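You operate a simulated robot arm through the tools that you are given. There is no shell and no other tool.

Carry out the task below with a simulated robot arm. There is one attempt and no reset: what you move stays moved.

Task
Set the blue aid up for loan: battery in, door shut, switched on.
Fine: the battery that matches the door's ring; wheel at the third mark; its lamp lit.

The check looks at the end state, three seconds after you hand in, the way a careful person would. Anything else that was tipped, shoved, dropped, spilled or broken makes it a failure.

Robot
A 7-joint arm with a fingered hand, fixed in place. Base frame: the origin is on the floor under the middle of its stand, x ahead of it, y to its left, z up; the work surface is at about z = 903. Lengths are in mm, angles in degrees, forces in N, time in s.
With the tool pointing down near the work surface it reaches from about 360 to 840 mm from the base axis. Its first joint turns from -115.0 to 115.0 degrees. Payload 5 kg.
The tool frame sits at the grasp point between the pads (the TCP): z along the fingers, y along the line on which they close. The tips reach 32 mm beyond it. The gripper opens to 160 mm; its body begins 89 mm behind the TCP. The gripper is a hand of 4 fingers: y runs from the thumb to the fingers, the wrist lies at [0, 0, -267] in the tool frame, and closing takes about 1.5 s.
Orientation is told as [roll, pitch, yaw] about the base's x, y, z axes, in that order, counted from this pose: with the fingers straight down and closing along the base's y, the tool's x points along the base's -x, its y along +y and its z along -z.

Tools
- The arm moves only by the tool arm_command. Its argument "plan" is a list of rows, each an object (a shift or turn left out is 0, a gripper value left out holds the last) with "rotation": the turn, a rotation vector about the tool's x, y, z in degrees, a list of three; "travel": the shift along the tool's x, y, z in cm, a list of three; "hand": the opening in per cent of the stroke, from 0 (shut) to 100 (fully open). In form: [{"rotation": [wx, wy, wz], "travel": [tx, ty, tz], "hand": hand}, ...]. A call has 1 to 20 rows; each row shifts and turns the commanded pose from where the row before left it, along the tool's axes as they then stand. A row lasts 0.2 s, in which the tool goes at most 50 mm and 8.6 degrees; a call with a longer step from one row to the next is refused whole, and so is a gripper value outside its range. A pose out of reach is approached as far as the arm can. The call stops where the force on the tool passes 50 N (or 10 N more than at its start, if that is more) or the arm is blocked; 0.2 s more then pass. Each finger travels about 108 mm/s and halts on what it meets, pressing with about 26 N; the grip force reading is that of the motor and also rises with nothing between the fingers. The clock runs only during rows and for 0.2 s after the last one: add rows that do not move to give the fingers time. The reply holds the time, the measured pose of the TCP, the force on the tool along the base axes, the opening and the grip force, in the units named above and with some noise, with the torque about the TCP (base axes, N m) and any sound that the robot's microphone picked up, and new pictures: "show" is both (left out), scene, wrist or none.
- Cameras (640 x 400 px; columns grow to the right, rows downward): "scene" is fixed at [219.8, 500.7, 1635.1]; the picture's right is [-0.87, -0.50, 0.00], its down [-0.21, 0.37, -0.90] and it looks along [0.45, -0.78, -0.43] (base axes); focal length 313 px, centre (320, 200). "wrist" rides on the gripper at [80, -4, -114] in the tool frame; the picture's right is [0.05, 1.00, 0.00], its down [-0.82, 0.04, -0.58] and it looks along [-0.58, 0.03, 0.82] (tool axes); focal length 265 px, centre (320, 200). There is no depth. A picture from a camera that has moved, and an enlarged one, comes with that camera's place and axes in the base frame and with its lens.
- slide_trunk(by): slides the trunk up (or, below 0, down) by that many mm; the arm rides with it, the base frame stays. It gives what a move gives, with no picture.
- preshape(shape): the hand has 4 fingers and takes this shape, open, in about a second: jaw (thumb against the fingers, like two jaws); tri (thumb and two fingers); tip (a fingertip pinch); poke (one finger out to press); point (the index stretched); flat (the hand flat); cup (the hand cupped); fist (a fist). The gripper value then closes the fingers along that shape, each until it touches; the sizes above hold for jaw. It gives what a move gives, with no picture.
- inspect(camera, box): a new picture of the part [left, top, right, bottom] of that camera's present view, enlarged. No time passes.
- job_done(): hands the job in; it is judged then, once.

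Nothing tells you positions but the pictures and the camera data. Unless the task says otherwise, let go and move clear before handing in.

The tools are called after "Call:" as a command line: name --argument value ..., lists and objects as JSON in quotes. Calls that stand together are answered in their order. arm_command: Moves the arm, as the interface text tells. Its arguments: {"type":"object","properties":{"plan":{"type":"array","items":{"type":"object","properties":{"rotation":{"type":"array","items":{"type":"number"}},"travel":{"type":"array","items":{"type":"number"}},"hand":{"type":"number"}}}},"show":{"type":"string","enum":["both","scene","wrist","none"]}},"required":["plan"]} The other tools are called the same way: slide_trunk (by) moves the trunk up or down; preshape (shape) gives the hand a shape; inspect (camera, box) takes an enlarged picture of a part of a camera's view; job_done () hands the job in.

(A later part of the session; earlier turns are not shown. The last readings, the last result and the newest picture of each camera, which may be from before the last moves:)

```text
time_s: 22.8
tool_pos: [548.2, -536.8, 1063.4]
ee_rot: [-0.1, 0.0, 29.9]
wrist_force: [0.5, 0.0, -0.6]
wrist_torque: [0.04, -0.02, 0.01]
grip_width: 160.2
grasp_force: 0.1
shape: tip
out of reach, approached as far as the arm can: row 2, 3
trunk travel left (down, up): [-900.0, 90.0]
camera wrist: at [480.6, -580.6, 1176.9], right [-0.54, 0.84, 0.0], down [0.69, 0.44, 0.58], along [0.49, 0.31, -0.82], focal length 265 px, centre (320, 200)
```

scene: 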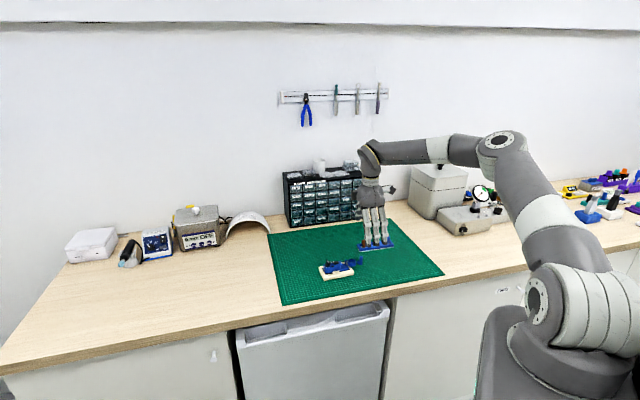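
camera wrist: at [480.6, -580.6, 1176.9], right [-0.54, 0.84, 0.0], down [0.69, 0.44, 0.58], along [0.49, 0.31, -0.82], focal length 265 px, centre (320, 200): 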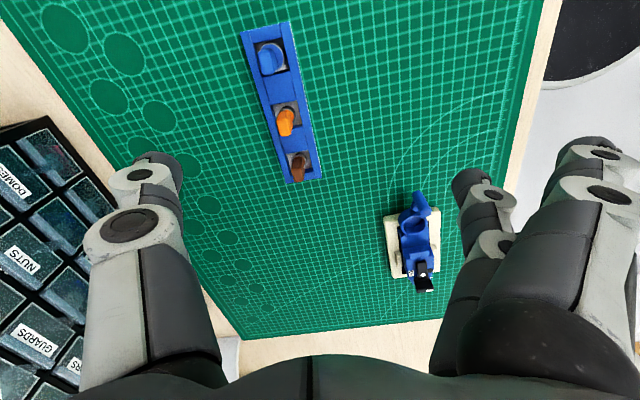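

The limit tightens with yaw relative to the arm, so I'll instead pinch along the rack at yaw −45, which is nearly straight for the arm. The pinch must stay pre-closed and high enough to clear the orange tab, and by my estimates it does. Rotating there now.

Call:
arm_command --plan '[{"rotation": [0, 0, 8.3]}, {"rotation": [0, 0, 8.3]}, {"rotation": [0, 0, 8.3]}, {"rotation": [0, 0, 8.3]}, {"rotation": [0, 0, 8.3]}, {"rotation": [0, 0, 8.3]}, {"rotation": [0, 0, 8.3]}, {"rotation": [0, 0, 8.3]}, {"rotation": [0, 0, 8.3]}, {"travel": [-1.3, -2.5, 0]}, {"travel": [-1.3, -2.5, 0]}, {"hand": 22}, {"hand": 22}, {"hand": 22}, {"hand": 22}, {"hand": 22}, {"hand": 22}, {"hand": 22}]' --show "wrist"

Call:
inspect --camera "wrist" --box '[220, 80, 420, 230]'

```text
time_s: 26.6
tool_pos: [527.4, -588.8, 1068.0]
ee_rot: [0.0, 0.1, -44.7]
wrist_force: [0.5, -0.4, 0.0]
wrist_torque: [0.0, -0.02, -0.01]
grip_width: 35.8
grasp_force: 0.0
shape: tip
trunk travel left (down, up): [-900.0, 90.0]
camera wrist: at [468.0, -534.9, 1180.6], right [0.67, 0.75, 0.0], down [0.61, -0.54, 0.58], along [0.43, -0.38, -0.82], focal length 265 px, centre (320, 200)
```

wrist: 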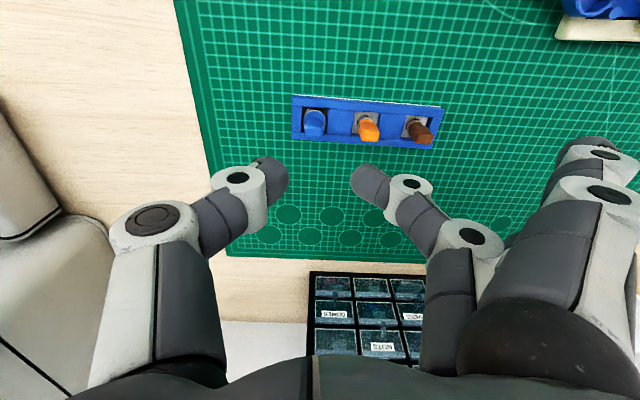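

```text
2.67 times, centred on (320, 155) of wrist
camera zoom: at [468.0, -534.9, 1180.6], right [0.67, 0.75, 0.0], down [0.61, -0.54, 0.58], along [0.43, -0.38, -0.82], focal length 708 px, centre (320, 320)
```

zoom: 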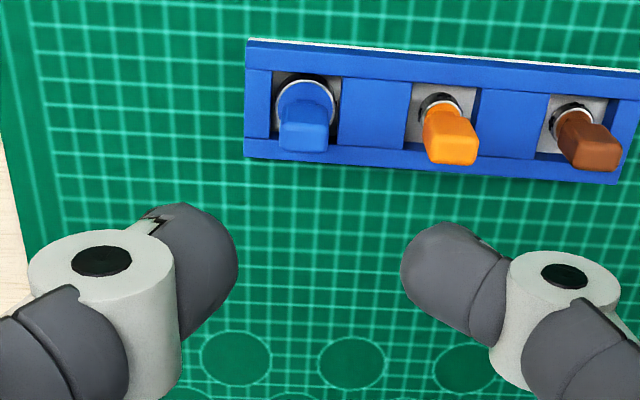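

The blue cell sits at about (528, -596), its tab centred above it, and the rack's direction is about 43.7°. I'll align over it and descend part-way, then check.

Call:
arm_command --plan '[{"rotation": [0, 0, 1.7], "travel": [-0.56, -0.47, 2.0]}, {"travel": [0, 0, 2.5]}, {"travel": [0, 0, 2.5]}, {}]' --show "wrist"

Call:
inspect --camera "wrist" --box '[220, 80, 420, 230]'

Call:
inspect --camera "scene" --box '[350, 215, 410, 255]'

```text
time_s: 27.6
tool_pos: [531.5, -594.1, 995.8]
ee_rot: [0.0, -0.1, -46.4]
wrist_force: [-1.0, 0.6, 0.3]
wrist_torque: [-0.03, 0.0, -0.03]
grip_width: 35.9
grasp_force: 0.0
shape: tip
trunk travel left (down, up): [-900.0, 90.0]
camera wrist: at [473.0, -540.1, 1109.2], right [0.69, 0.73, 0.0], down [0.59, -0.56, 0.58], along [0.42, -0.4, -0.82], focal length 265 px, centre (320, 200)
```

wrist: 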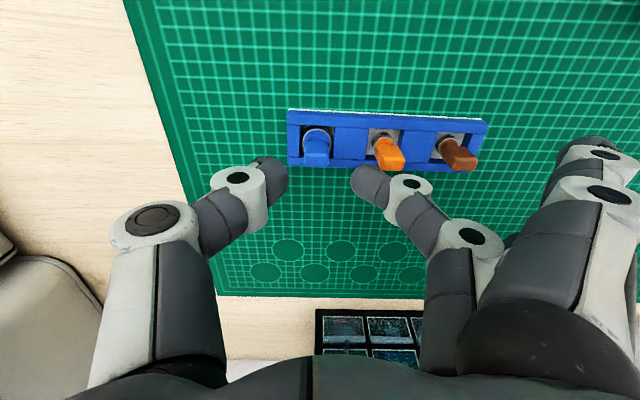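

```text
2.67 times, centred on (320, 155) of wrist
camera zoom: at [473.0, -540.1, 1109.2], right [0.69, 0.73, 0.0], down [0.59, -0.56, 0.58], along [0.42, -0.4, -0.82], focal length 708 px, centre (320, 320)
```

zoom: 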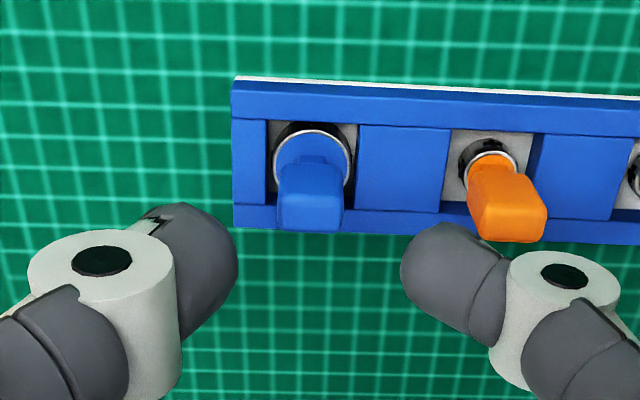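

```text
10.00 times, centred on (380, 235) of scene
camera zoom: at [219.8, 500.7, 1635.1], right [-0.87, -0.5, 0.0], down [-0.21, 0.37, -0.9], along [0.45, -0.78, -0.43], focal length 3132 px, centre (-280, -150)
```

zoom: 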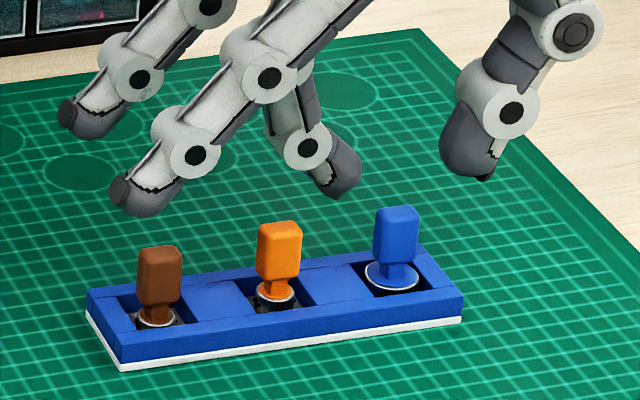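

The TCP is about 2.4 mm too far toward the orange side. I'll correct that and descend to about z 970 to look again.

Call:
arm_command --plan '[{"travel": [0.19, -0.24, 1.2]}, {"travel": [0, 0, 1.2]}, {}]' --show "none"

Call:
inspect --camera "wrist" --box '[220, 80, 420, 230]'

Call:
inspect --camera "scene" --box '[350, 215, 410, 255]'

```text
time_s: 28.4
tool_pos: [529.3, -595.0, 969.5]
ee_rot: [0.0, -0.1, -46.4]
wrist_force: [0.4, 1.0, 0.6]
wrist_torque: [0.01, 0.0, -0.01]
grip_width: 35.8
grasp_force: 0.1
shape: tip
trunk travel left (down, up): [-900.0, 90.0]
```

```text
2.67 times, centred on (320, 155) of wrist
camera zoom: at [471.6, -539.8, 1083.6], right [0.69, 0.73, 0.0], down [0.59, -0.56, 0.58], along [0.42, -0.4, -0.82], focal length 708 px, centre (320, 320)
```

zoom: 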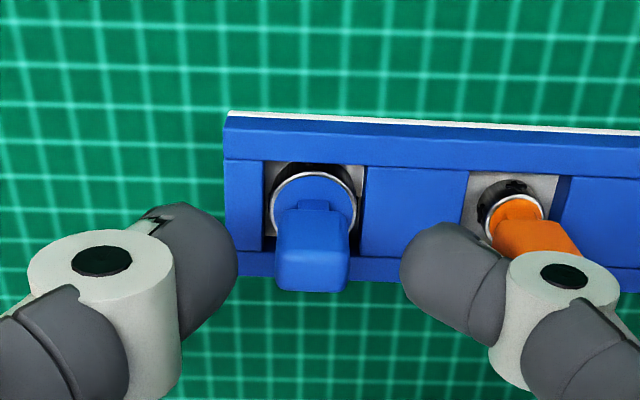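

```text
10.00 times, centred on (380, 235) of scene
camera zoom: at [219.8, 500.7, 1635.1], right [-0.87, -0.5, 0.0], down [-0.21, 0.37, -0.9], along [0.45, -0.78, -0.43], focal length 3132 px, centre (-280, -150)
```

zoom: 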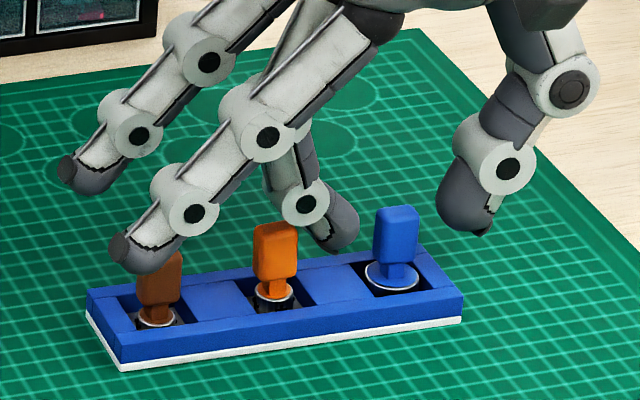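

The finger's knuckle passes close above the orange tab, so I'll narrow the pinch around the blue tab first, which draws the knuckle away, and check before going lower.

Call:
arm_command --plan '[{"hand": 15.5}, {"hand": 15.5}, {"hand": 15.5}]' --show "none"

Call:
inspect --camera "wrist" --box '[240, 100, 400, 220]'

Call:
inspect --camera "scene" --box '[365, 225, 405, 252]'

```text
time_s: 29.2
tool_pos: [530.0, -594.9, 969.3]
ee_rot: [0.0, -0.1, -46.4]
wrist_force: [-0.2, -0.6, -0.3]
wrist_torque: [0.03, -0.02, -0.01]
grip_width: 25.5
grasp_force: 0.0
shape: tip
trunk travel left (down, up): [-900.0, 90.0]
```

```text
3.33 times, centred on (320, 160) of wrist
camera zoom: at [471.6, -540.0, 1083.6], right [0.69, 0.73, 0.0], down [0.59, -0.56, 0.58], along [0.42, -0.4, -0.82], focal length 885 px, centre (320, 333)
```

zoom: 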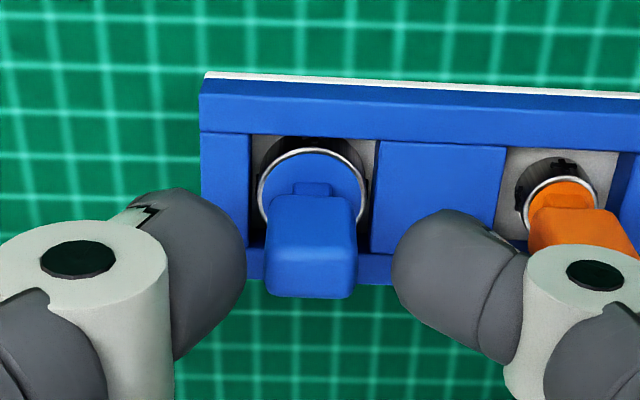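

```text
14.81 times, centred on (385, 238) of scene
camera zoom: at [219.8, 500.7, 1635.1], right [-0.87, -0.5, 0.0], down [-0.21, 0.37, -0.9], along [0.45, -0.78, -0.43], focal length 4640 px, centre (-643, -370)
```

zoom: 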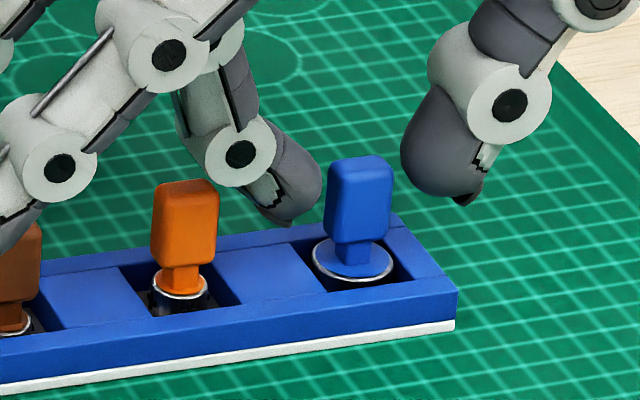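

Both sides of the blue tab are clear by about 2–3 mm, with the knuckle roughly 5 mm clear of the orange tab. I'll nudge 1.2 mm away from orange, go 3 mm lower and close.

Call:
arm_command --plan '[{"travel": [-0.1, -0.12, 0.3]}, {}, {"hand": 0}, {"hand": 0}, {"hand": 0}, {"hand": 0}]' --show "none"

Call:
inspect --camera "wrist" --box '[240, 100, 400, 220]'

Call:
inspect --camera "scene" --box '[365, 225, 405, 252]'

```text
time_s: 30.6
tool_pos: [528.9, -596.1, 968.0]
ee_rot: [-0.1, 0.0, -46.4]
wrist_force: [0.1, -0.4, 0.0]
wrist_torque: [0.0, 0.0, -0.02]
grip_width: 11.8
grasp_force: 26.1
shape: tip
trunk travel left (down, up): [-900.0, 90.0]
```

```text
3.33 times, centred on (320, 160) of wrist
camera zoom: at [471.4, -541.7, 1080.4], right [0.69, 0.73, 0.0], down [0.59, -0.56, 0.58], along [0.42, -0.4, -0.82], focal length 885 px, centre (320, 333)
```

zoom: 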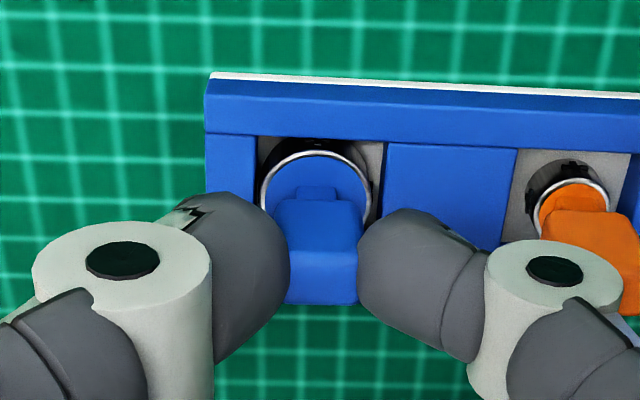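

```text
14.81 times, centred on (385, 238) of scene
camera zoom: at [219.8, 500.7, 1635.1], right [-0.87, -0.5, 0.0], down [-0.21, 0.37, -0.9], along [0.45, -0.78, -0.43], focal length 4640 px, centre (-643, -370)
```

zoom: 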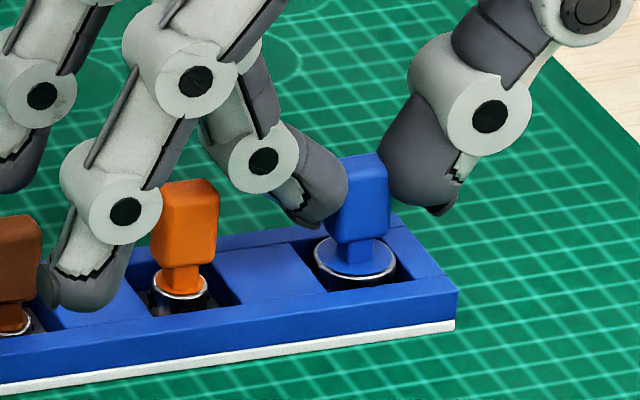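

The pinch has closed on the blue tab with no side load. I'll lift 2 cm gently and check that the cell comes along and nothing else moves.

Call:
arm_command --plan '[{"travel": [0, 0, -0.5]}, {"travel": [0, 0, -0.7]}, {"travel": [0, 0, -0.8]}, {}]' --show "none"

Call:
inspect --camera "scene" --box '[355, 220, 410, 255]'

Call:
inspect --camera "wrist" --box '[240, 100, 400, 220]'

```text
time_s: 31.6
tool_pos: [528.9, -596.2, 987.1]
ee_rot: [-0.1, 0.0, -46.5]
wrist_force: [-0.1, 0.4, 1.2]
wrist_torque: [0.01, 0.02, 0.02]
grip_width: 11.8
grasp_force: 26.5
shape: tip
trunk travel left (down, up): [-900.0, 90.0]
```

```text
11.43 times, centred on (382, 238) of scene
camera zoom: at [219.8, 500.7, 1635.1], right [-0.87, -0.5, 0.0], down [-0.21, 0.37, -0.9], along [0.45, -0.78, -0.43], focal length 3579 px, centre (-394, -229)
```

zoom: 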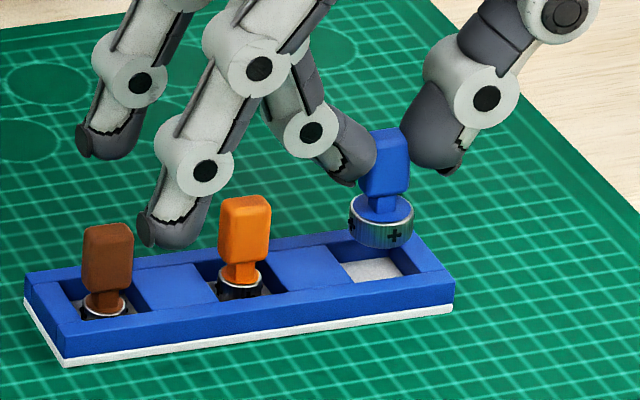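

```text
3.33 times, centred on (320, 160) of wrist
camera zoom: at [470.9, -541.8, 1100.5], right [0.69, 0.73, 0.0], down [0.59, -0.56, 0.58], along [0.42, -0.4, -0.82], focal length 885 px, centre (320, 333)
```

zoom: 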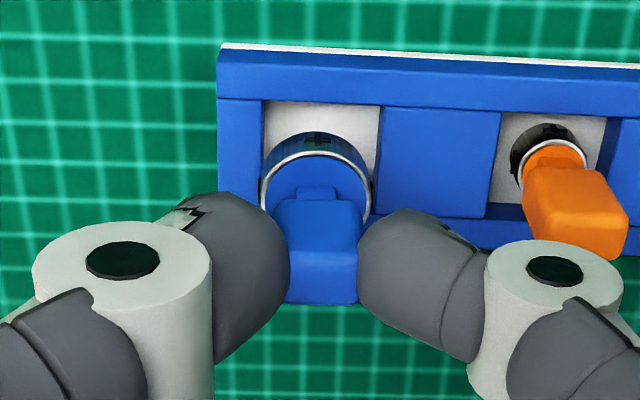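

The blue cell (with "+" marks on its rim) is held upright, and the rack and other cells did not move. I'll raise it, carry it over the cup and turn to yaw −100 so the other fingers stay off the aid.

Call:
arm_command --plan '[{"travel": [0, 0, -2.5]}, {"travel": [0, 0, -2.5]}, {"travel": [0, 0, -2.3]}, {"travel": [1.92, 3.28, 0]}, {"travel": [1.92, 3.28, 0]}, {"travel": [1.92, 3.28, 0]}, {"travel": [1.92, 3.28, 0]}, {"travel": [1.92, 3.28, 0]}, {"travel": [1.92, 3.28, 0]}, {"rotation": [0, 0, 7.66]}, {"rotation": [0, 0, 7.66]}, {"rotation": [0, 0, 7.66]}, {"rotation": [0, 0, 7.66]}, {"rotation": [0, 0, 7.66]}, {"rotation": [0, 0, 7.66]}, {"rotation": [0, 0, 7.66]}, {}]' --show "both"

```text
time_s: 35.2
tool_pos: [591.6, -377.8, 1059.4]
ee_rot: [0.1, 0.0, -100.0]
wrist_force: [0.3, 0.1, -0.1]
wrist_torque: [0.01, 0.01, -0.02]
grip_width: 11.8
grasp_force: 26.3
shape: tip
trunk travel left (down, up): [-900.0, 90.0]
camera wrist: at [602.2, -298.2, 1173.9], right [0.99, -0.13, 0.0], down [-0.1, -0.81, 0.58], along [-0.07, -0.57, -0.82], focal length 265 px, centre (320, 200)
```

scene: 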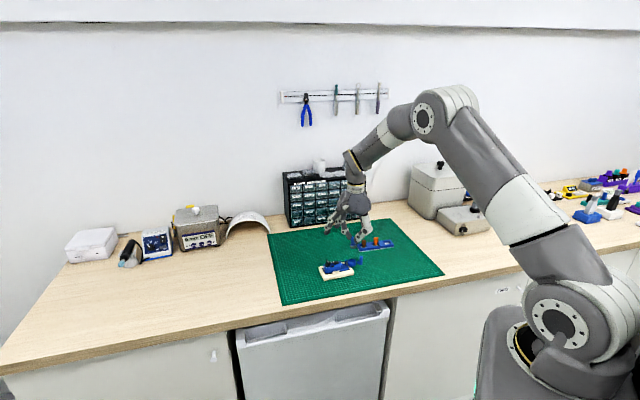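
wrist: 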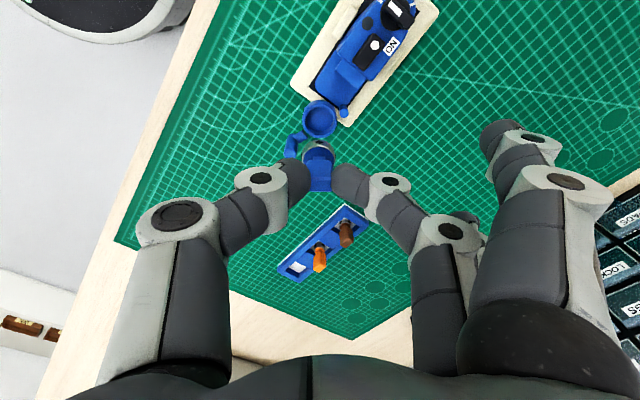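

I'm over the cup at yaw −100 with the cell held. Zooming in to align the cell with the cup.

Call:
inspect --camera "wrist" --box '[260, 85, 390, 200]'

Call:
inspect --camera "wrist" --box '[290, 90, 350, 200]'

Call:
inspect --camera "scene" --box '[320, 205, 380, 280]'

```text
3.48 times, centred on (325, 142) of wrist
camera zoom: at [602.2, -298.2, 1173.9], right [0.99, -0.13, 0.0], down [-0.1, -0.81, 0.58], along [-0.07, -0.57, -0.82], focal length 923 px, centre (303, 400)
```

zoom: 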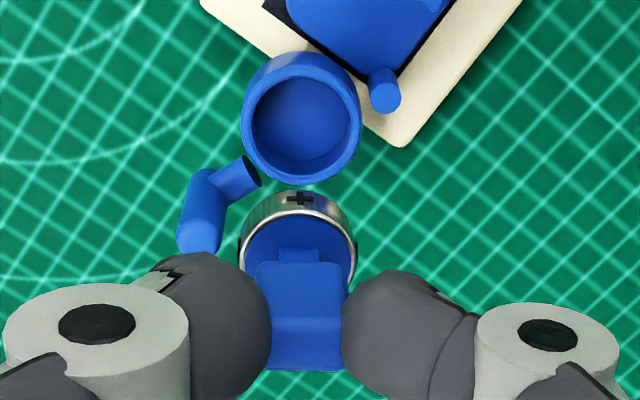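

```text
3.64 times, centred on (320, 145) of wrist
camera zoom: at [602.2, -298.2, 1173.9], right [0.99, -0.13, 0.0], down [-0.1, -0.81, 0.58], along [-0.07, -0.57, -0.82], focal length 965 px, centre (320, 400)
```

zoom: 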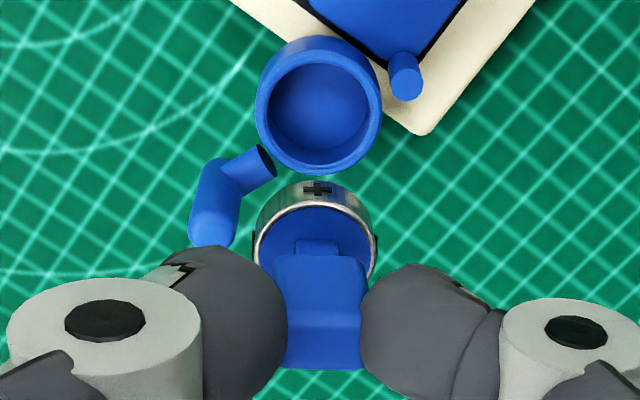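

```text
5.33 times, centred on (350, 242) of scene
camera zoom: at [219.8, 500.7, 1635.1], right [-0.87, -0.5, 0.0], down [-0.21, 0.37, -0.9], along [0.45, -0.78, -0.43], focal length 1670 px, centre (160, -27)
```

zoom: 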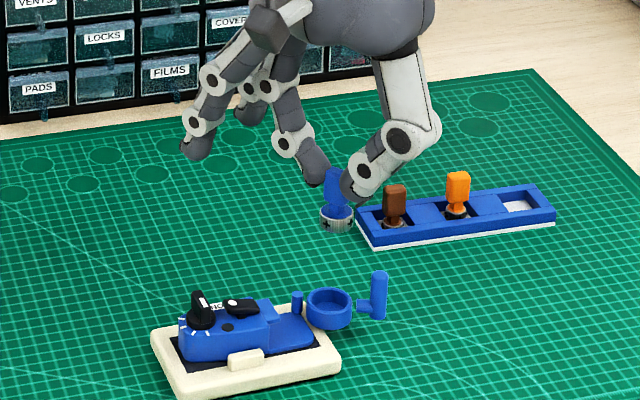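

The cell and cup line up to within about a millimetre. I'll descend until the cell's underside is just above the rim, then compare directly.

Call:
arm_command --plan '[{"travel": [0.12, 0.05, 2.0]}, {"travel": [0, 0, 2.0]}, {"travel": [0, 0, 1.6]}, {}, {}]' --show "wrist"

Call:
inspect --camera "wrist" --box '[270, 110, 370, 200]'

Call:
inspect --camera "scene" --box '[340, 235, 376, 275]'

```text
time_s: 36.4
tool_pos: [595.6, -378.4, 1002.8]
ee_rot: [0.0, 0.0, -100.0]
wrist_force: [0.5, -0.1, 0.5]
wrist_torque: [0.01, 0.0, 0.0]
grip_width: 12.1
grasp_force: 25.6
shape: tip
trunk travel left (down, up): [-900.0, 90.0]
camera wrist: at [604.9, -298.5, 1118.1], right [0.99, -0.12, 0.0], down [-0.1, -0.81, 0.58], along [-0.07, -0.57, -0.82], focal length 265 px, centre (320, 200)
```

wrist: 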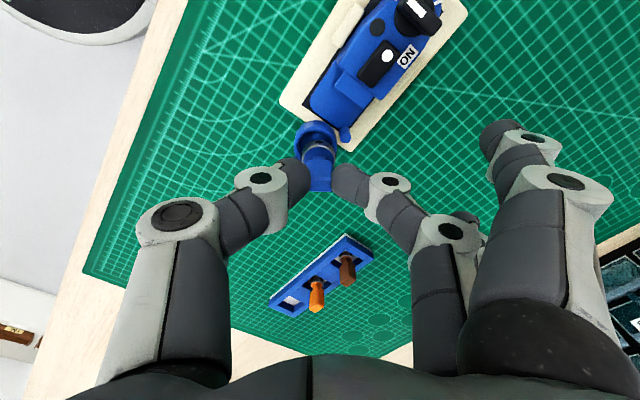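

```text
4.44 times, centred on (320, 155) of wrist
camera zoom: at [604.9, -298.5, 1118.1], right [0.99, -0.12, 0.0], down [-0.1, -0.81, 0.58], along [-0.07, -0.57, -0.82], focal length 1180 px, centre (320, 400)
```

zoom: 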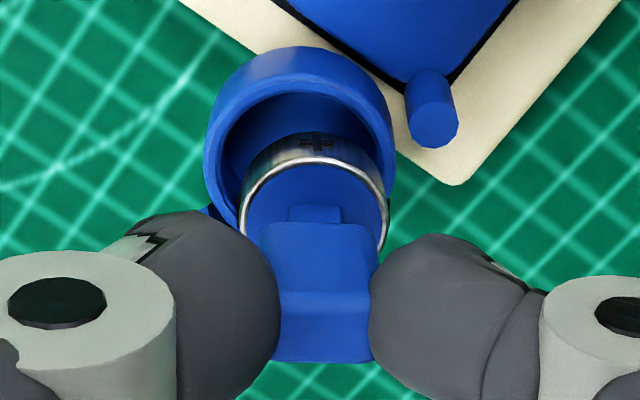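

```text
10.00 times, centred on (358, 255) of scene
camera zoom: at [219.8, 500.7, 1635.1], right [-0.87, -0.5, 0.0], down [-0.21, 0.37, -0.9], along [0.45, -0.78, -0.43], focal length 3132 px, centre (-60, -350)
```

zoom: 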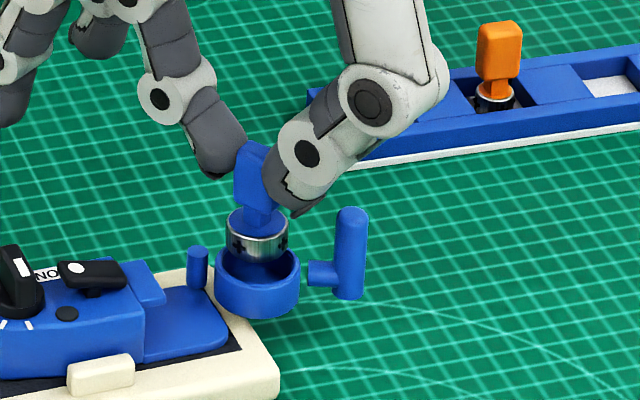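

The cell sits about 2 mm too far along the finger axis relative to the cup. I'll shift by that, lower by 6 mm to just above the rim and compare again.

Call:
arm_command --plan '[{"travel": [0.13, -0.2, 0.3]}, {"travel": [0, 0, 0.3]}, {}, {}]' --show "none"

Call:
inspect --camera "wrist" --box '[280, 110, 360, 180]'

Call:
inspect --camera "scene" --box '[340, 240, 370, 272]'

```text
time_s: 37.4
tool_pos: [591.5, -375.5, 997.1]
ee_rot: [-0.1, 0.0, -100.0]
wrist_force: [0.1, 0.1, 0.7]
wrist_torque: [-0.02, 0.01, 0.01]
grip_width: 11.6
grasp_force: 26.4
shape: tip
trunk travel left (down, up): [-900.0, 90.0]
```

```text
5.71 times, centred on (320, 145) of wrist
camera zoom: at [602.8, -295.3, 1111.6], right [0.99, -0.12, 0.0], down [-0.1, -0.81, 0.58], along [-0.07, -0.57, -0.82], focal length 1517 px, centre (320, 514)
```

zoom: 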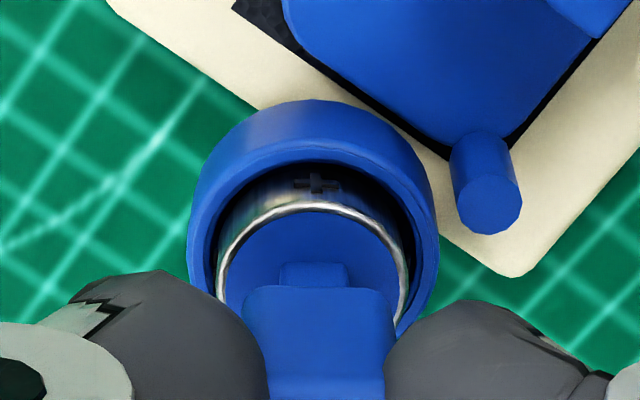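

```text
12.50 times, centred on (355, 256) of scene
camera zoom: at [219.8, 500.7, 1635.1], right [-0.87, -0.5, 0.0], down [-0.21, 0.37, -0.9], along [0.45, -0.78, -0.43], focal length 3915 px, centre (-118, -500)
```

zoom: 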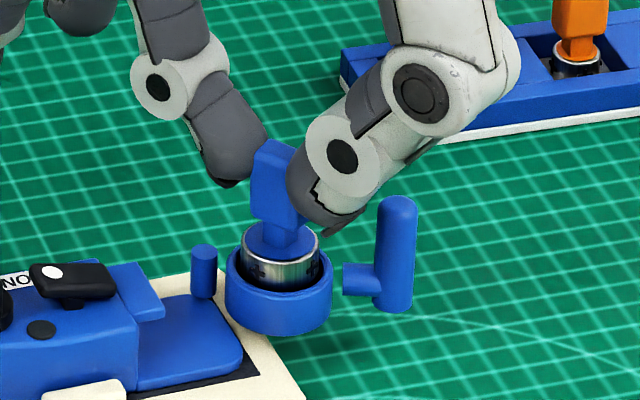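

Side-to-side alignment is now within half a millimetre. Zooming tighter to judge the gap around the rim in the other direction.

Call:
inspect --camera "wrist" --box '[300, 125, 340, 160]'

Call:
inspect --camera "scene" --box '[354, 255, 370, 268]'

```text
11.43 times, centred on (320, 142) of wrist
camera zoom: at [602.8, -295.3, 1111.6], right [0.99, -0.12, 0.0], down [-0.1, -0.81, 0.58], along [-0.07, -0.57, -0.82], focal length 3033 px, centre (320, 857)
```

zoom: 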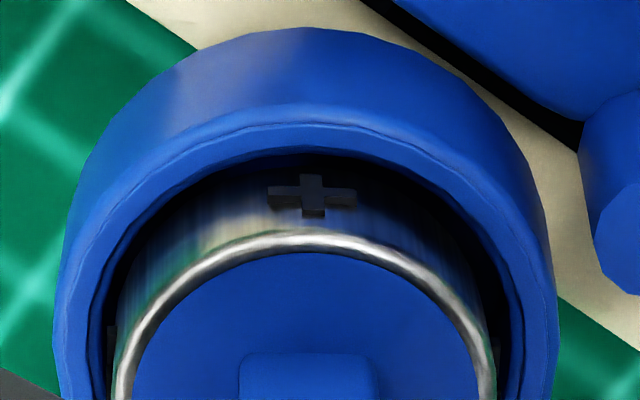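

```text
16.00 times, centred on (362, 262) of scene
camera zoom: at [219.8, 500.7, 1635.1], right [-0.87, -0.5, 0.0], down [-0.21, 0.37, -0.9], along [0.45, -0.78, -0.43], focal length 5011 px, centre (-352, -784)
```

zoom: 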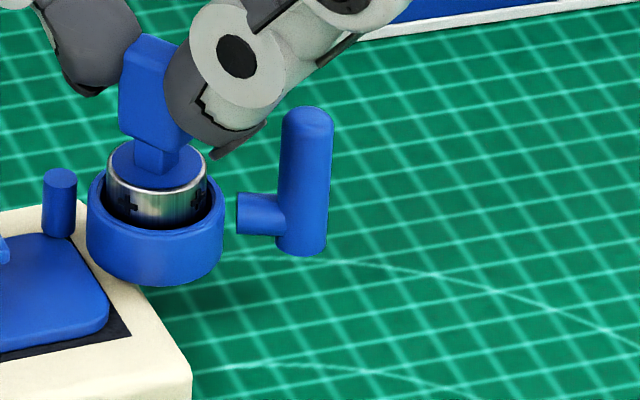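

From both views I estimate the cell needs about 1 mm shift toward tool −x to be centred. I'll apply it and descend 3 mm, watching the force.

Call:
arm_command --plan '[{"travel": [-0.1, 0, 0]}, {"travel": [0, 0, 0.15]}, {"travel": [0, 0, 0.15]}, {}]' --show "none"

Call:
inspect --camera "wrist" --box '[300, 125, 340, 160]'

Call:
inspect --camera "scene" --box '[354, 255, 370, 268]'

```text
time_s: 38.4
tool_pos: [591.7, -375.9, 995.3]
ee_rot: [-0.1, 0.0, -100.0]
wrist_force: [-0.1, -0.2, -0.4]
wrist_torque: [0.0, 0.0, 0.0]
grip_width: 11.7
grasp_force: 26.2
shape: tip
trunk travel left (down, up): [-900.0, 90.0]
```

```text
11.43 times, centred on (320, 142) of wrist
camera zoom: at [601.6, -296.5, 1108.7], right [0.99, -0.12, 0.0], down [-0.1, -0.81, 0.58], along [-0.07, -0.57, -0.82], focal length 3033 px, centre (320, 857)
```

zoom: 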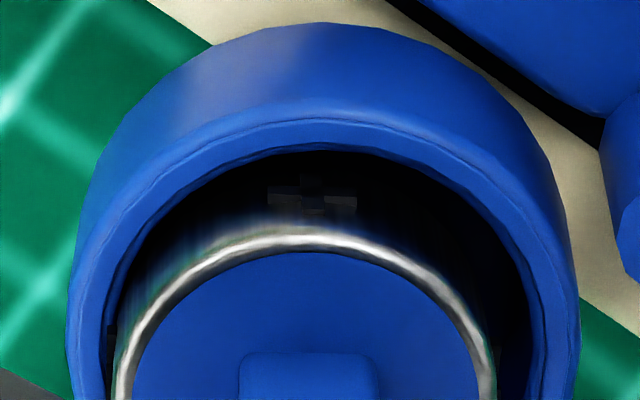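

```text
16.00 times, centred on (362, 262) of scene
camera zoom: at [219.8, 500.7, 1635.1], right [-0.87, -0.5, 0.0], down [-0.21, 0.37, -0.9], along [0.45, -0.78, -0.43], focal length 5011 px, centre (-352, -784)
```

zoom: 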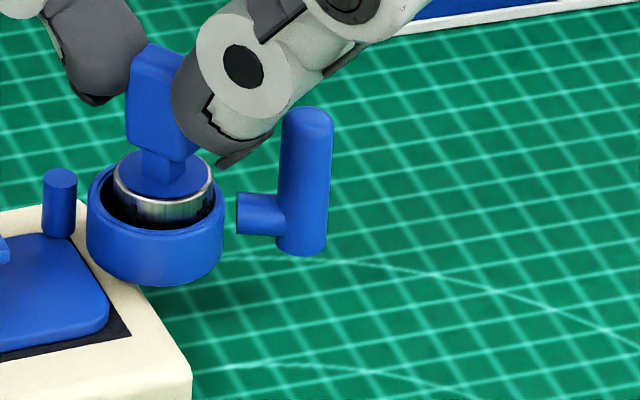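

Each call seems to add about a millimetre of random offset, so I use the camera pose as truth: the cell is now about 1.2 mm off along the finger axis. I'll correct that at nearly the same height.

Call:
arm_command --plan '[{"travel": [0.08, 0.12, 0]}, {}]' --show "none"

Call:
inspect --camera "wrist" --box '[300, 125, 340, 160]'

Call:
inspect --camera "scene" --box '[354, 255, 370, 268]'

```text
time_s: 39.0
tool_pos: [592.5, -375.3, 994.7]
ee_rot: [-0.1, 0.0, -99.9]
wrist_force: [0.0, -0.5, -0.3]
wrist_torque: [-0.02, 0.02, 0.03]
grip_width: 11.8
grasp_force: 26.3
shape: tip
trunk travel left (down, up): [-900.0, 90.0]
```

```text
11.43 times, centred on (320, 142) of wrist
camera zoom: at [602.9, -295.7, 1108.6], right [0.99, -0.12, 0.0], down [-0.1, -0.81, 0.58], along [-0.07, -0.57, -0.82], focal length 3033 px, centre (320, 857)
```

zoom: 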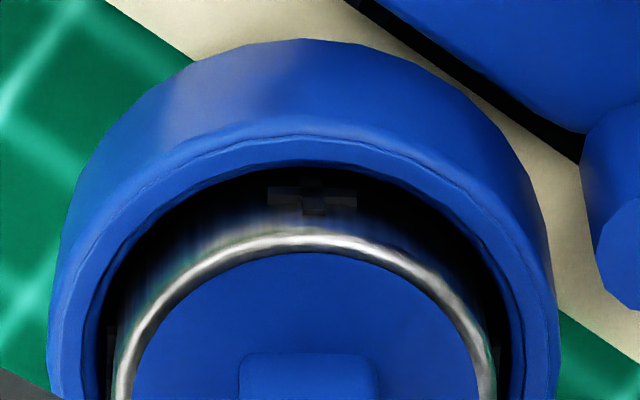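

```text
16.00 times, centred on (362, 262) of scene
camera zoom: at [219.8, 500.7, 1635.1], right [-0.87, -0.5, 0.0], down [-0.21, 0.37, -0.9], along [0.45, -0.78, -0.43], focal length 5011 px, centre (-352, -784)
```

zoom: 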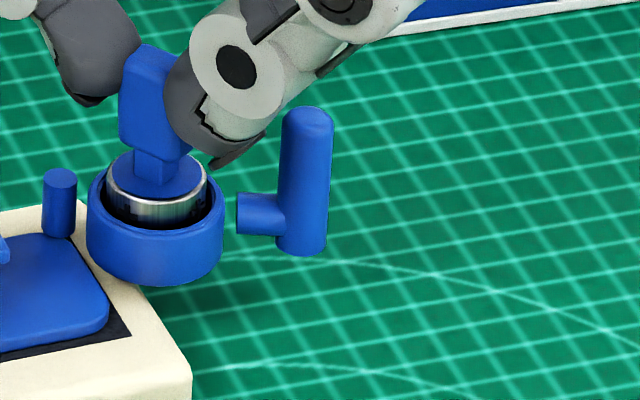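

The cell is centred to within about half a millimetre in both views. I'll lower it 6 mm into the cup with a small −x trim and check the force.

Call:
arm_command --plan '[{"travel": [-0.04, 0, 0.1]}, {"travel": [0, 0, 0.15]}, {"travel": [0, 0, 0.15]}, {"travel": [0, 0, 0.1]}, {"travel": [0, 0, 0.1]}, {}]' --show "none"

Call:
inspect --camera "wrist" --box '[300, 125, 340, 160]'

Call:
inspect --camera "scene" --box '[354, 255, 370, 268]'

```text
time_s: 40.4
tool_pos: [593.0, -375.7, 989.5]
ee_rot: [0.0, 0.0, -100.1]
wrist_force: [-0.1, 0.3, 0.4]
wrist_torque: [0.02, 0.03, 0.0]
grip_width: 12.0
grasp_force: 26.1
shape: tip
trunk travel left (down, up): [-900.0, 90.0]
```

```text
11.43 times, centred on (320, 142) of wrist
camera zoom: at [603.2, -296.8, 1102.6], right [0.99, -0.12, 0.0], down [-0.1, -0.81, 0.58], along [-0.07, -0.57, -0.82], focal length 3033 px, centre (320, 857)
```

zoom: 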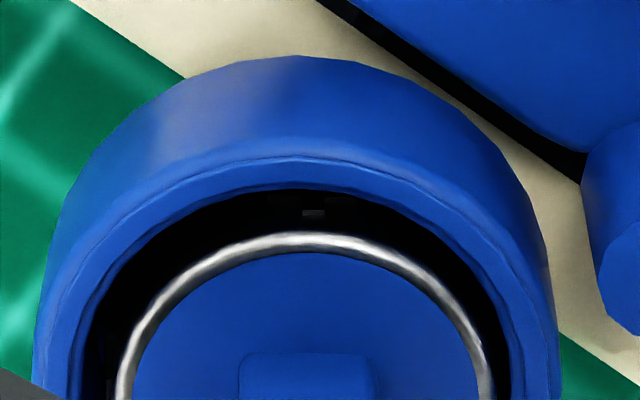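

```text
16.00 times, centred on (362, 262) of scene
camera zoom: at [219.8, 500.7, 1635.1], right [-0.87, -0.5, 0.0], down [-0.21, 0.37, -0.9], along [0.45, -0.78, -0.43], focal length 5011 px, centre (-352, -784)
```

zoom: 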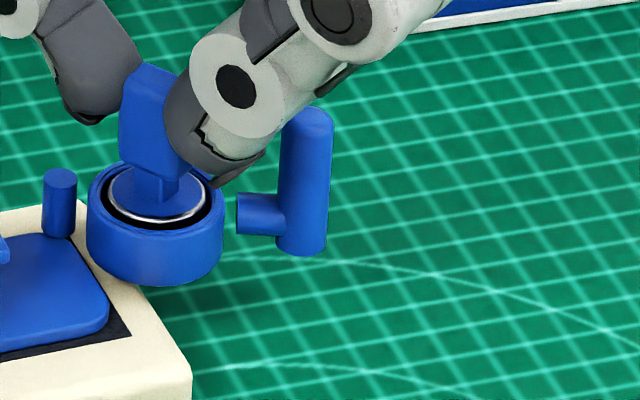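

The cell is inside the cup with no contact force. I'll continue down in small steps until it seats.

Call:
arm_command --plan '[{"travel": [0, -0.03, 0.1]}, {"travel": [0, 0, 0.1]}, {"travel": [0, 0, 0.08]}, {}]' --show "none"

Call:
inspect --camera "wrist" --box '[300, 125, 340, 160]'

Call:
inspect --camera "scene" --box '[354, 255, 370, 268]'

```text
time_s: 41.4
tool_pos: [592.5, -375.9, 987.7]
ee_rot: [0.2, 0.0, -100.0]
wrist_force: [-3.7, 1.0, 12.1]
wrist_torque: [0.02, 0.03, 0.03]
grip_width: 12.2
grasp_force: 25.6
shape: tip
trunk travel left (down, up): [-900.0, 90.0]
```

```text
11.43 times, centred on (320, 142) of wrist
camera zoom: at [602.4, -296.2, 1101.3], right [0.99, -0.12, 0.0], down [-0.1, -0.81, 0.58], along [-0.07, -0.57, -0.82], focal length 3033 px, centre (320, 857)
```

zoom: 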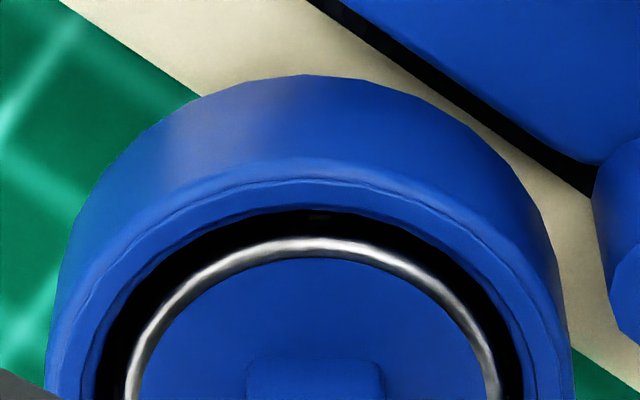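

```text
16.00 times, centred on (362, 262) of scene
camera zoom: at [219.8, 500.7, 1635.1], right [-0.87, -0.5, 0.0], down [-0.21, 0.37, -0.9], along [0.45, -0.78, -0.43], focal length 5011 px, centre (-352, -784)
```

zoom: 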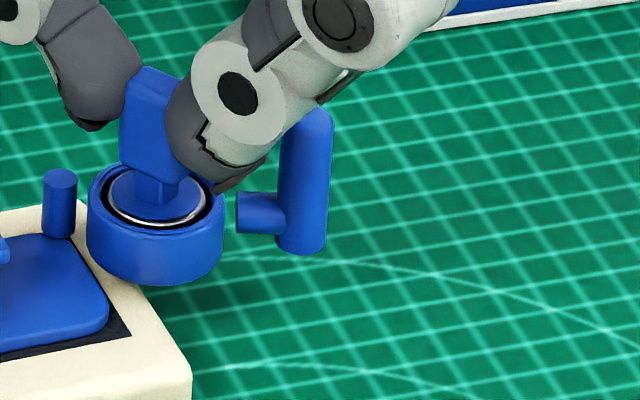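

The cell has bottomed in the cup (12 N up). I'll let go with a small opening and look before lifting away.

Call:
arm_command --plan '[{"hand": 17}, {"hand": 17}, {"hand": 17}]' --show "none"

Call:
inspect --camera "wrist" --box '[280, 110, 360, 200]'

Call:
inspect --camera "scene" --box '[346, 248, 370, 268]'

```text
time_s: 42.2
tool_pos: [593.7, -376.0, 985.5]
ee_rot: [0.0, 0.0, -100.0]
wrist_force: [-0.5, 0.5, 0.2]
wrist_torque: [0.0, 0.01, 0.0]
grip_width: 26.7
grasp_force: 0.1
shape: tip
trunk travel left (down, up): [-900.0, 90.0]
```

```text
4.44 times, centred on (320, 155) of wrist
camera zoom: at [603.1, -296.4, 1099.6], right [0.99, -0.12, 0.0], down [-0.1, -0.81, 0.58], along [-0.07, -0.57, -0.82], focal length 1180 px, centre (320, 400)
```

zoom: 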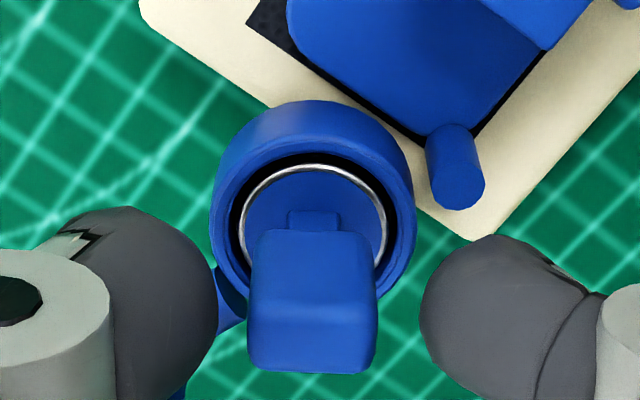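

```text
16.00 times, centred on (358, 258) of scene
camera zoom: at [219.8, 500.7, 1635.1], right [-0.87, -0.5, 0.0], down [-0.21, 0.37, -0.9], along [0.45, -0.78, -0.43], focal length 5011 px, centre (-288, -728)
```

zoom: 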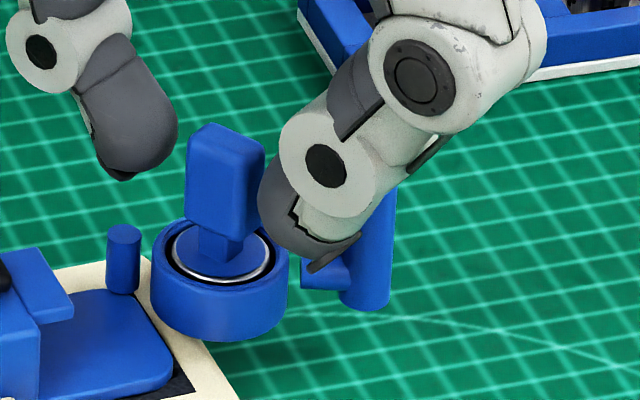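

The cell stands upright in the cup, free of the fingers. I'll rise straight up.

Call:
arm_command --plan '[{"travel": [0, 0, -1.0]}, {"travel": [0, 0, -2.0]}, {"travel": [0, 0, -2.5]}, {"travel": [0, 0, -2.5]}, {}]' --show "wrist"

Call:
inspect --camera "wrist" --box '[255, 60, 415, 190]'

Call:
inspect --camera "scene" --box '[316, 244, 372, 284]'

```text
time_s: 43.4
tool_pos: [589.9, -377.6, 1065.7]
ee_rot: [0.0, 0.1, -100.1]
wrist_force: [-0.2, -0.5, -0.9]
wrist_torque: [0.02, 0.02, 0.0]
grip_width: 26.9
grasp_force: 0.0
shape: tip
trunk travel left (down, up): [-900.0, 90.0]
camera wrist: at [600.5, -298.0, 1179.4], right [0.99, -0.12, 0.0], down [-0.1, -0.81, 0.58], along [-0.07, -0.57, -0.82], focal length 265 px, centre (320, 200)
```

wrist: 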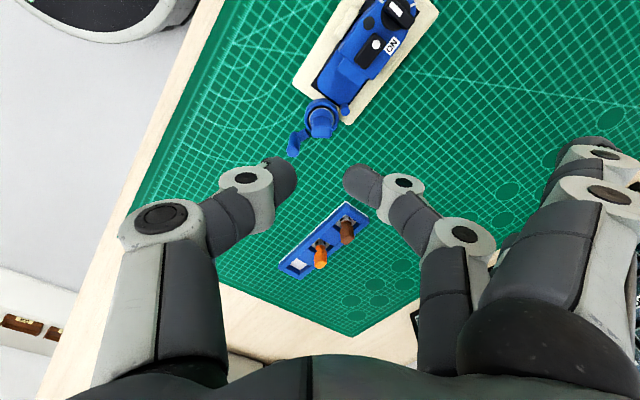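

```text
3.08 times, centred on (335, 125) of wrist
camera zoom: at [600.5, -298.0, 1179.4], right [0.99, -0.12, 0.0], down [-0.1, -0.81, 0.58], along [-0.07, -0.57, -0.82], focal length 817 px, centre (274, 431)
```

zoom: 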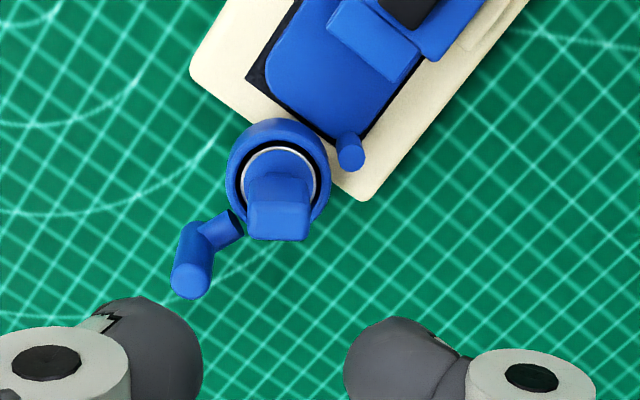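

```text
10.00 times, centred on (344, 264) of scene
camera zoom: at [219.8, 500.7, 1635.1], right [-0.87, -0.5, 0.0], down [-0.21, 0.37, -0.9], along [0.45, -0.78, -0.43], focal length 3132 px, centre (80, -440)
```

zoom: 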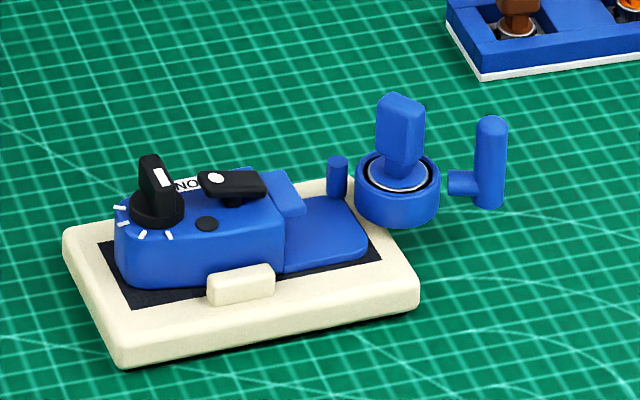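

The cell is properly in the door cup. To swing the door shut I'll use the straight thumb as a pusher behind the handle post, with the palm and other fingers kept on the empty −x side. Turning to yaw +35 with the hand open now.

Call:
arm_command --plan '[{"rotation": [0, 0, -8.44], "hand": 100}, {"rotation": [0, 0, -8.44]}, {"rotation": [0, 0, -8.44]}, {"rotation": [0, 0, -8.44]}, {"rotation": [0, 0, -8.44]}, {"rotation": [0, 0, -8.44]}, {"rotation": [0, 0, -8.44]}, {"rotation": [0, 0, -8.44]}, {"rotation": [0, 0, -8.44]}, {"rotation": [0, 0, -8.44]}, {"rotation": [0, 0, -8.44]}, {"rotation": [0, 0, -8.44]}, {"rotation": [0, 0, -8.44]}, {"rotation": [0, 0, -8.44]}, {"rotation": [0, 0, -8.44]}, {"rotation": [0, 0, -8.44]}, {"travel": [1.85, 3.63, 0]}, {"travel": [1.85, 3.63, 0]}, {}]' --show "both"

Call:
inspect --camera "wrist" --box '[90, 60, 330, 260]'

```text
time_s: 47.4
tool_pos: [520.6, -335.3, 1065.6]
ee_rot: [0.1, 0.0, 35.0]
wrist_force: [0.7, 0.2, -0.3]
wrist_torque: [0.02, 0.01, -0.02]
grip_width: 159.6
grasp_force: 0.1
shape: tip
trunk travel left (down, up): [-900.0, 90.0]
camera wrist: at [457.6, -384.5, 1179.3], right [-0.62, 0.79, 0.0], down [0.64, 0.5, 0.58], along [0.46, 0.36, -0.82], focal length 265 px, centre (320, 200)
```

scene: 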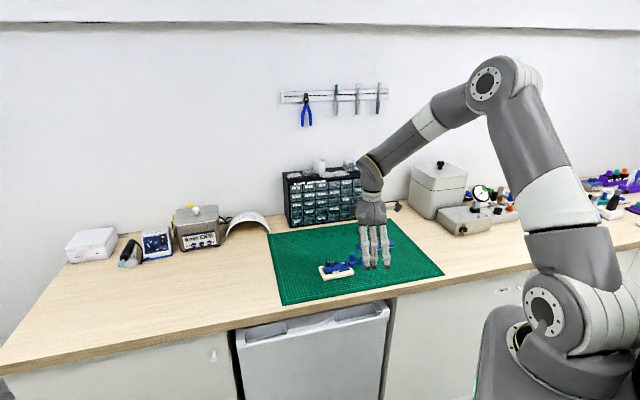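
wrist: 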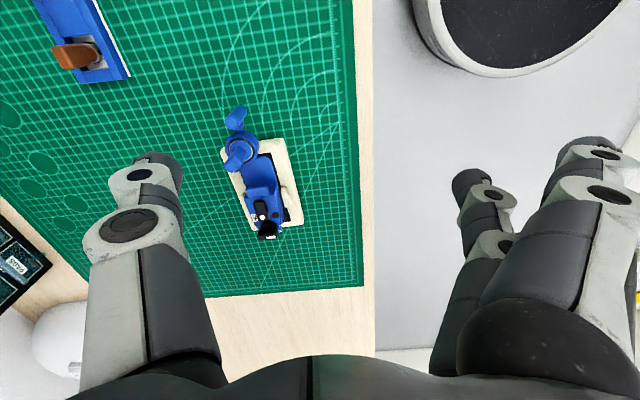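

```text
2.00 times, centred on (210, 160) of wrist
camera zoom: at [457.6, -384.5, 1179.3], right [-0.62, 0.79, 0.0], down [0.64, 0.5, 0.58], along [0.46, 0.36, -0.82], focal length 531 px, centre (540, 280)
```

zoom: 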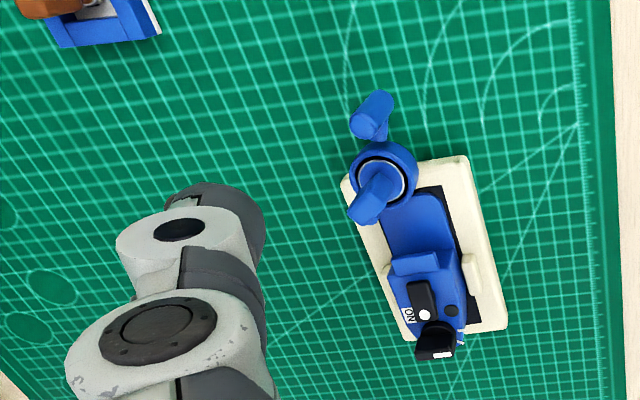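

I want the thumb tip's exact position, so I'll zoom on the scene camera's view of the hand.

Call:
inspect --camera "scene" --box '[320, 190, 410, 290]'

Call:
inspect --camera "scene" --box '[340, 225, 390, 275]'

Call:
inspect --camera "wrist" --box '[100, 140, 200, 220]'

```text
4.00 times, centred on (365, 240) of scene
camera zoom: at [219.8, 500.7, 1635.1], right [-0.87, -0.5, 0.0], down [-0.21, 0.37, -0.9], along [0.45, -0.78, -0.43], focal length 1253 px, centre (140, 40)
```

zoom: 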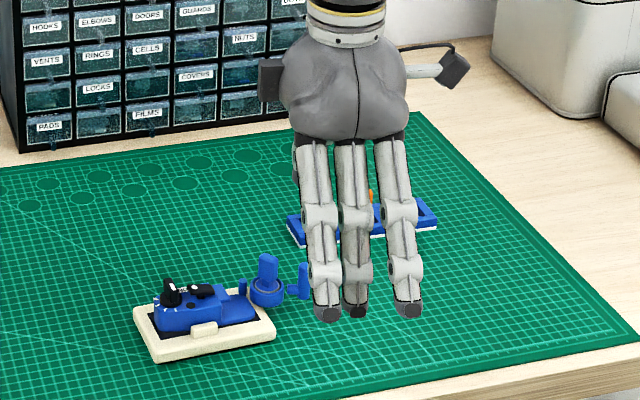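

```text
8.00 times, centred on (365, 250) of scene
camera zoom: at [219.8, 500.7, 1635.1], right [-0.87, -0.5, 0.0], down [-0.21, 0.37, -0.9], along [0.45, -0.78, -0.43], focal length 2505 px, centre (-40, -200)
```

zoom: 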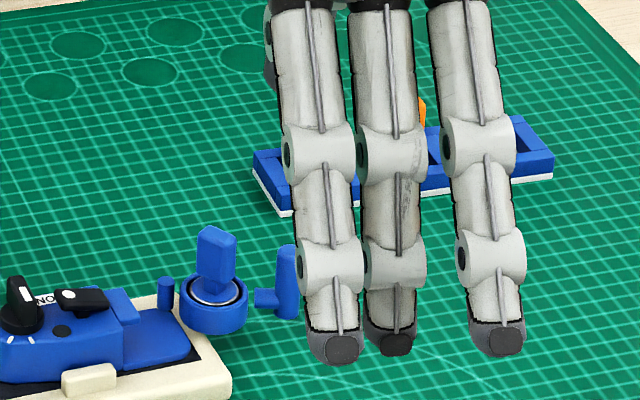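

```text
5.00 times, centred on (150, 180) of wrist
camera zoom: at [457.6, -384.5, 1179.3], right [-0.62, 0.79, 0.0], down [0.64, 0.5, 0.58], along [0.46, 0.36, -0.82], focal length 1327 px, centre (1170, 300)
```

zoom: 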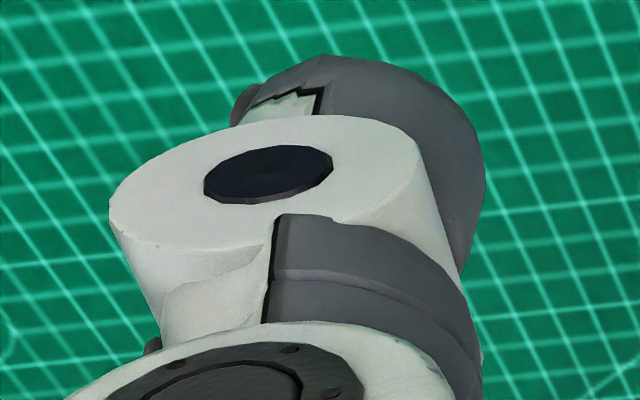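

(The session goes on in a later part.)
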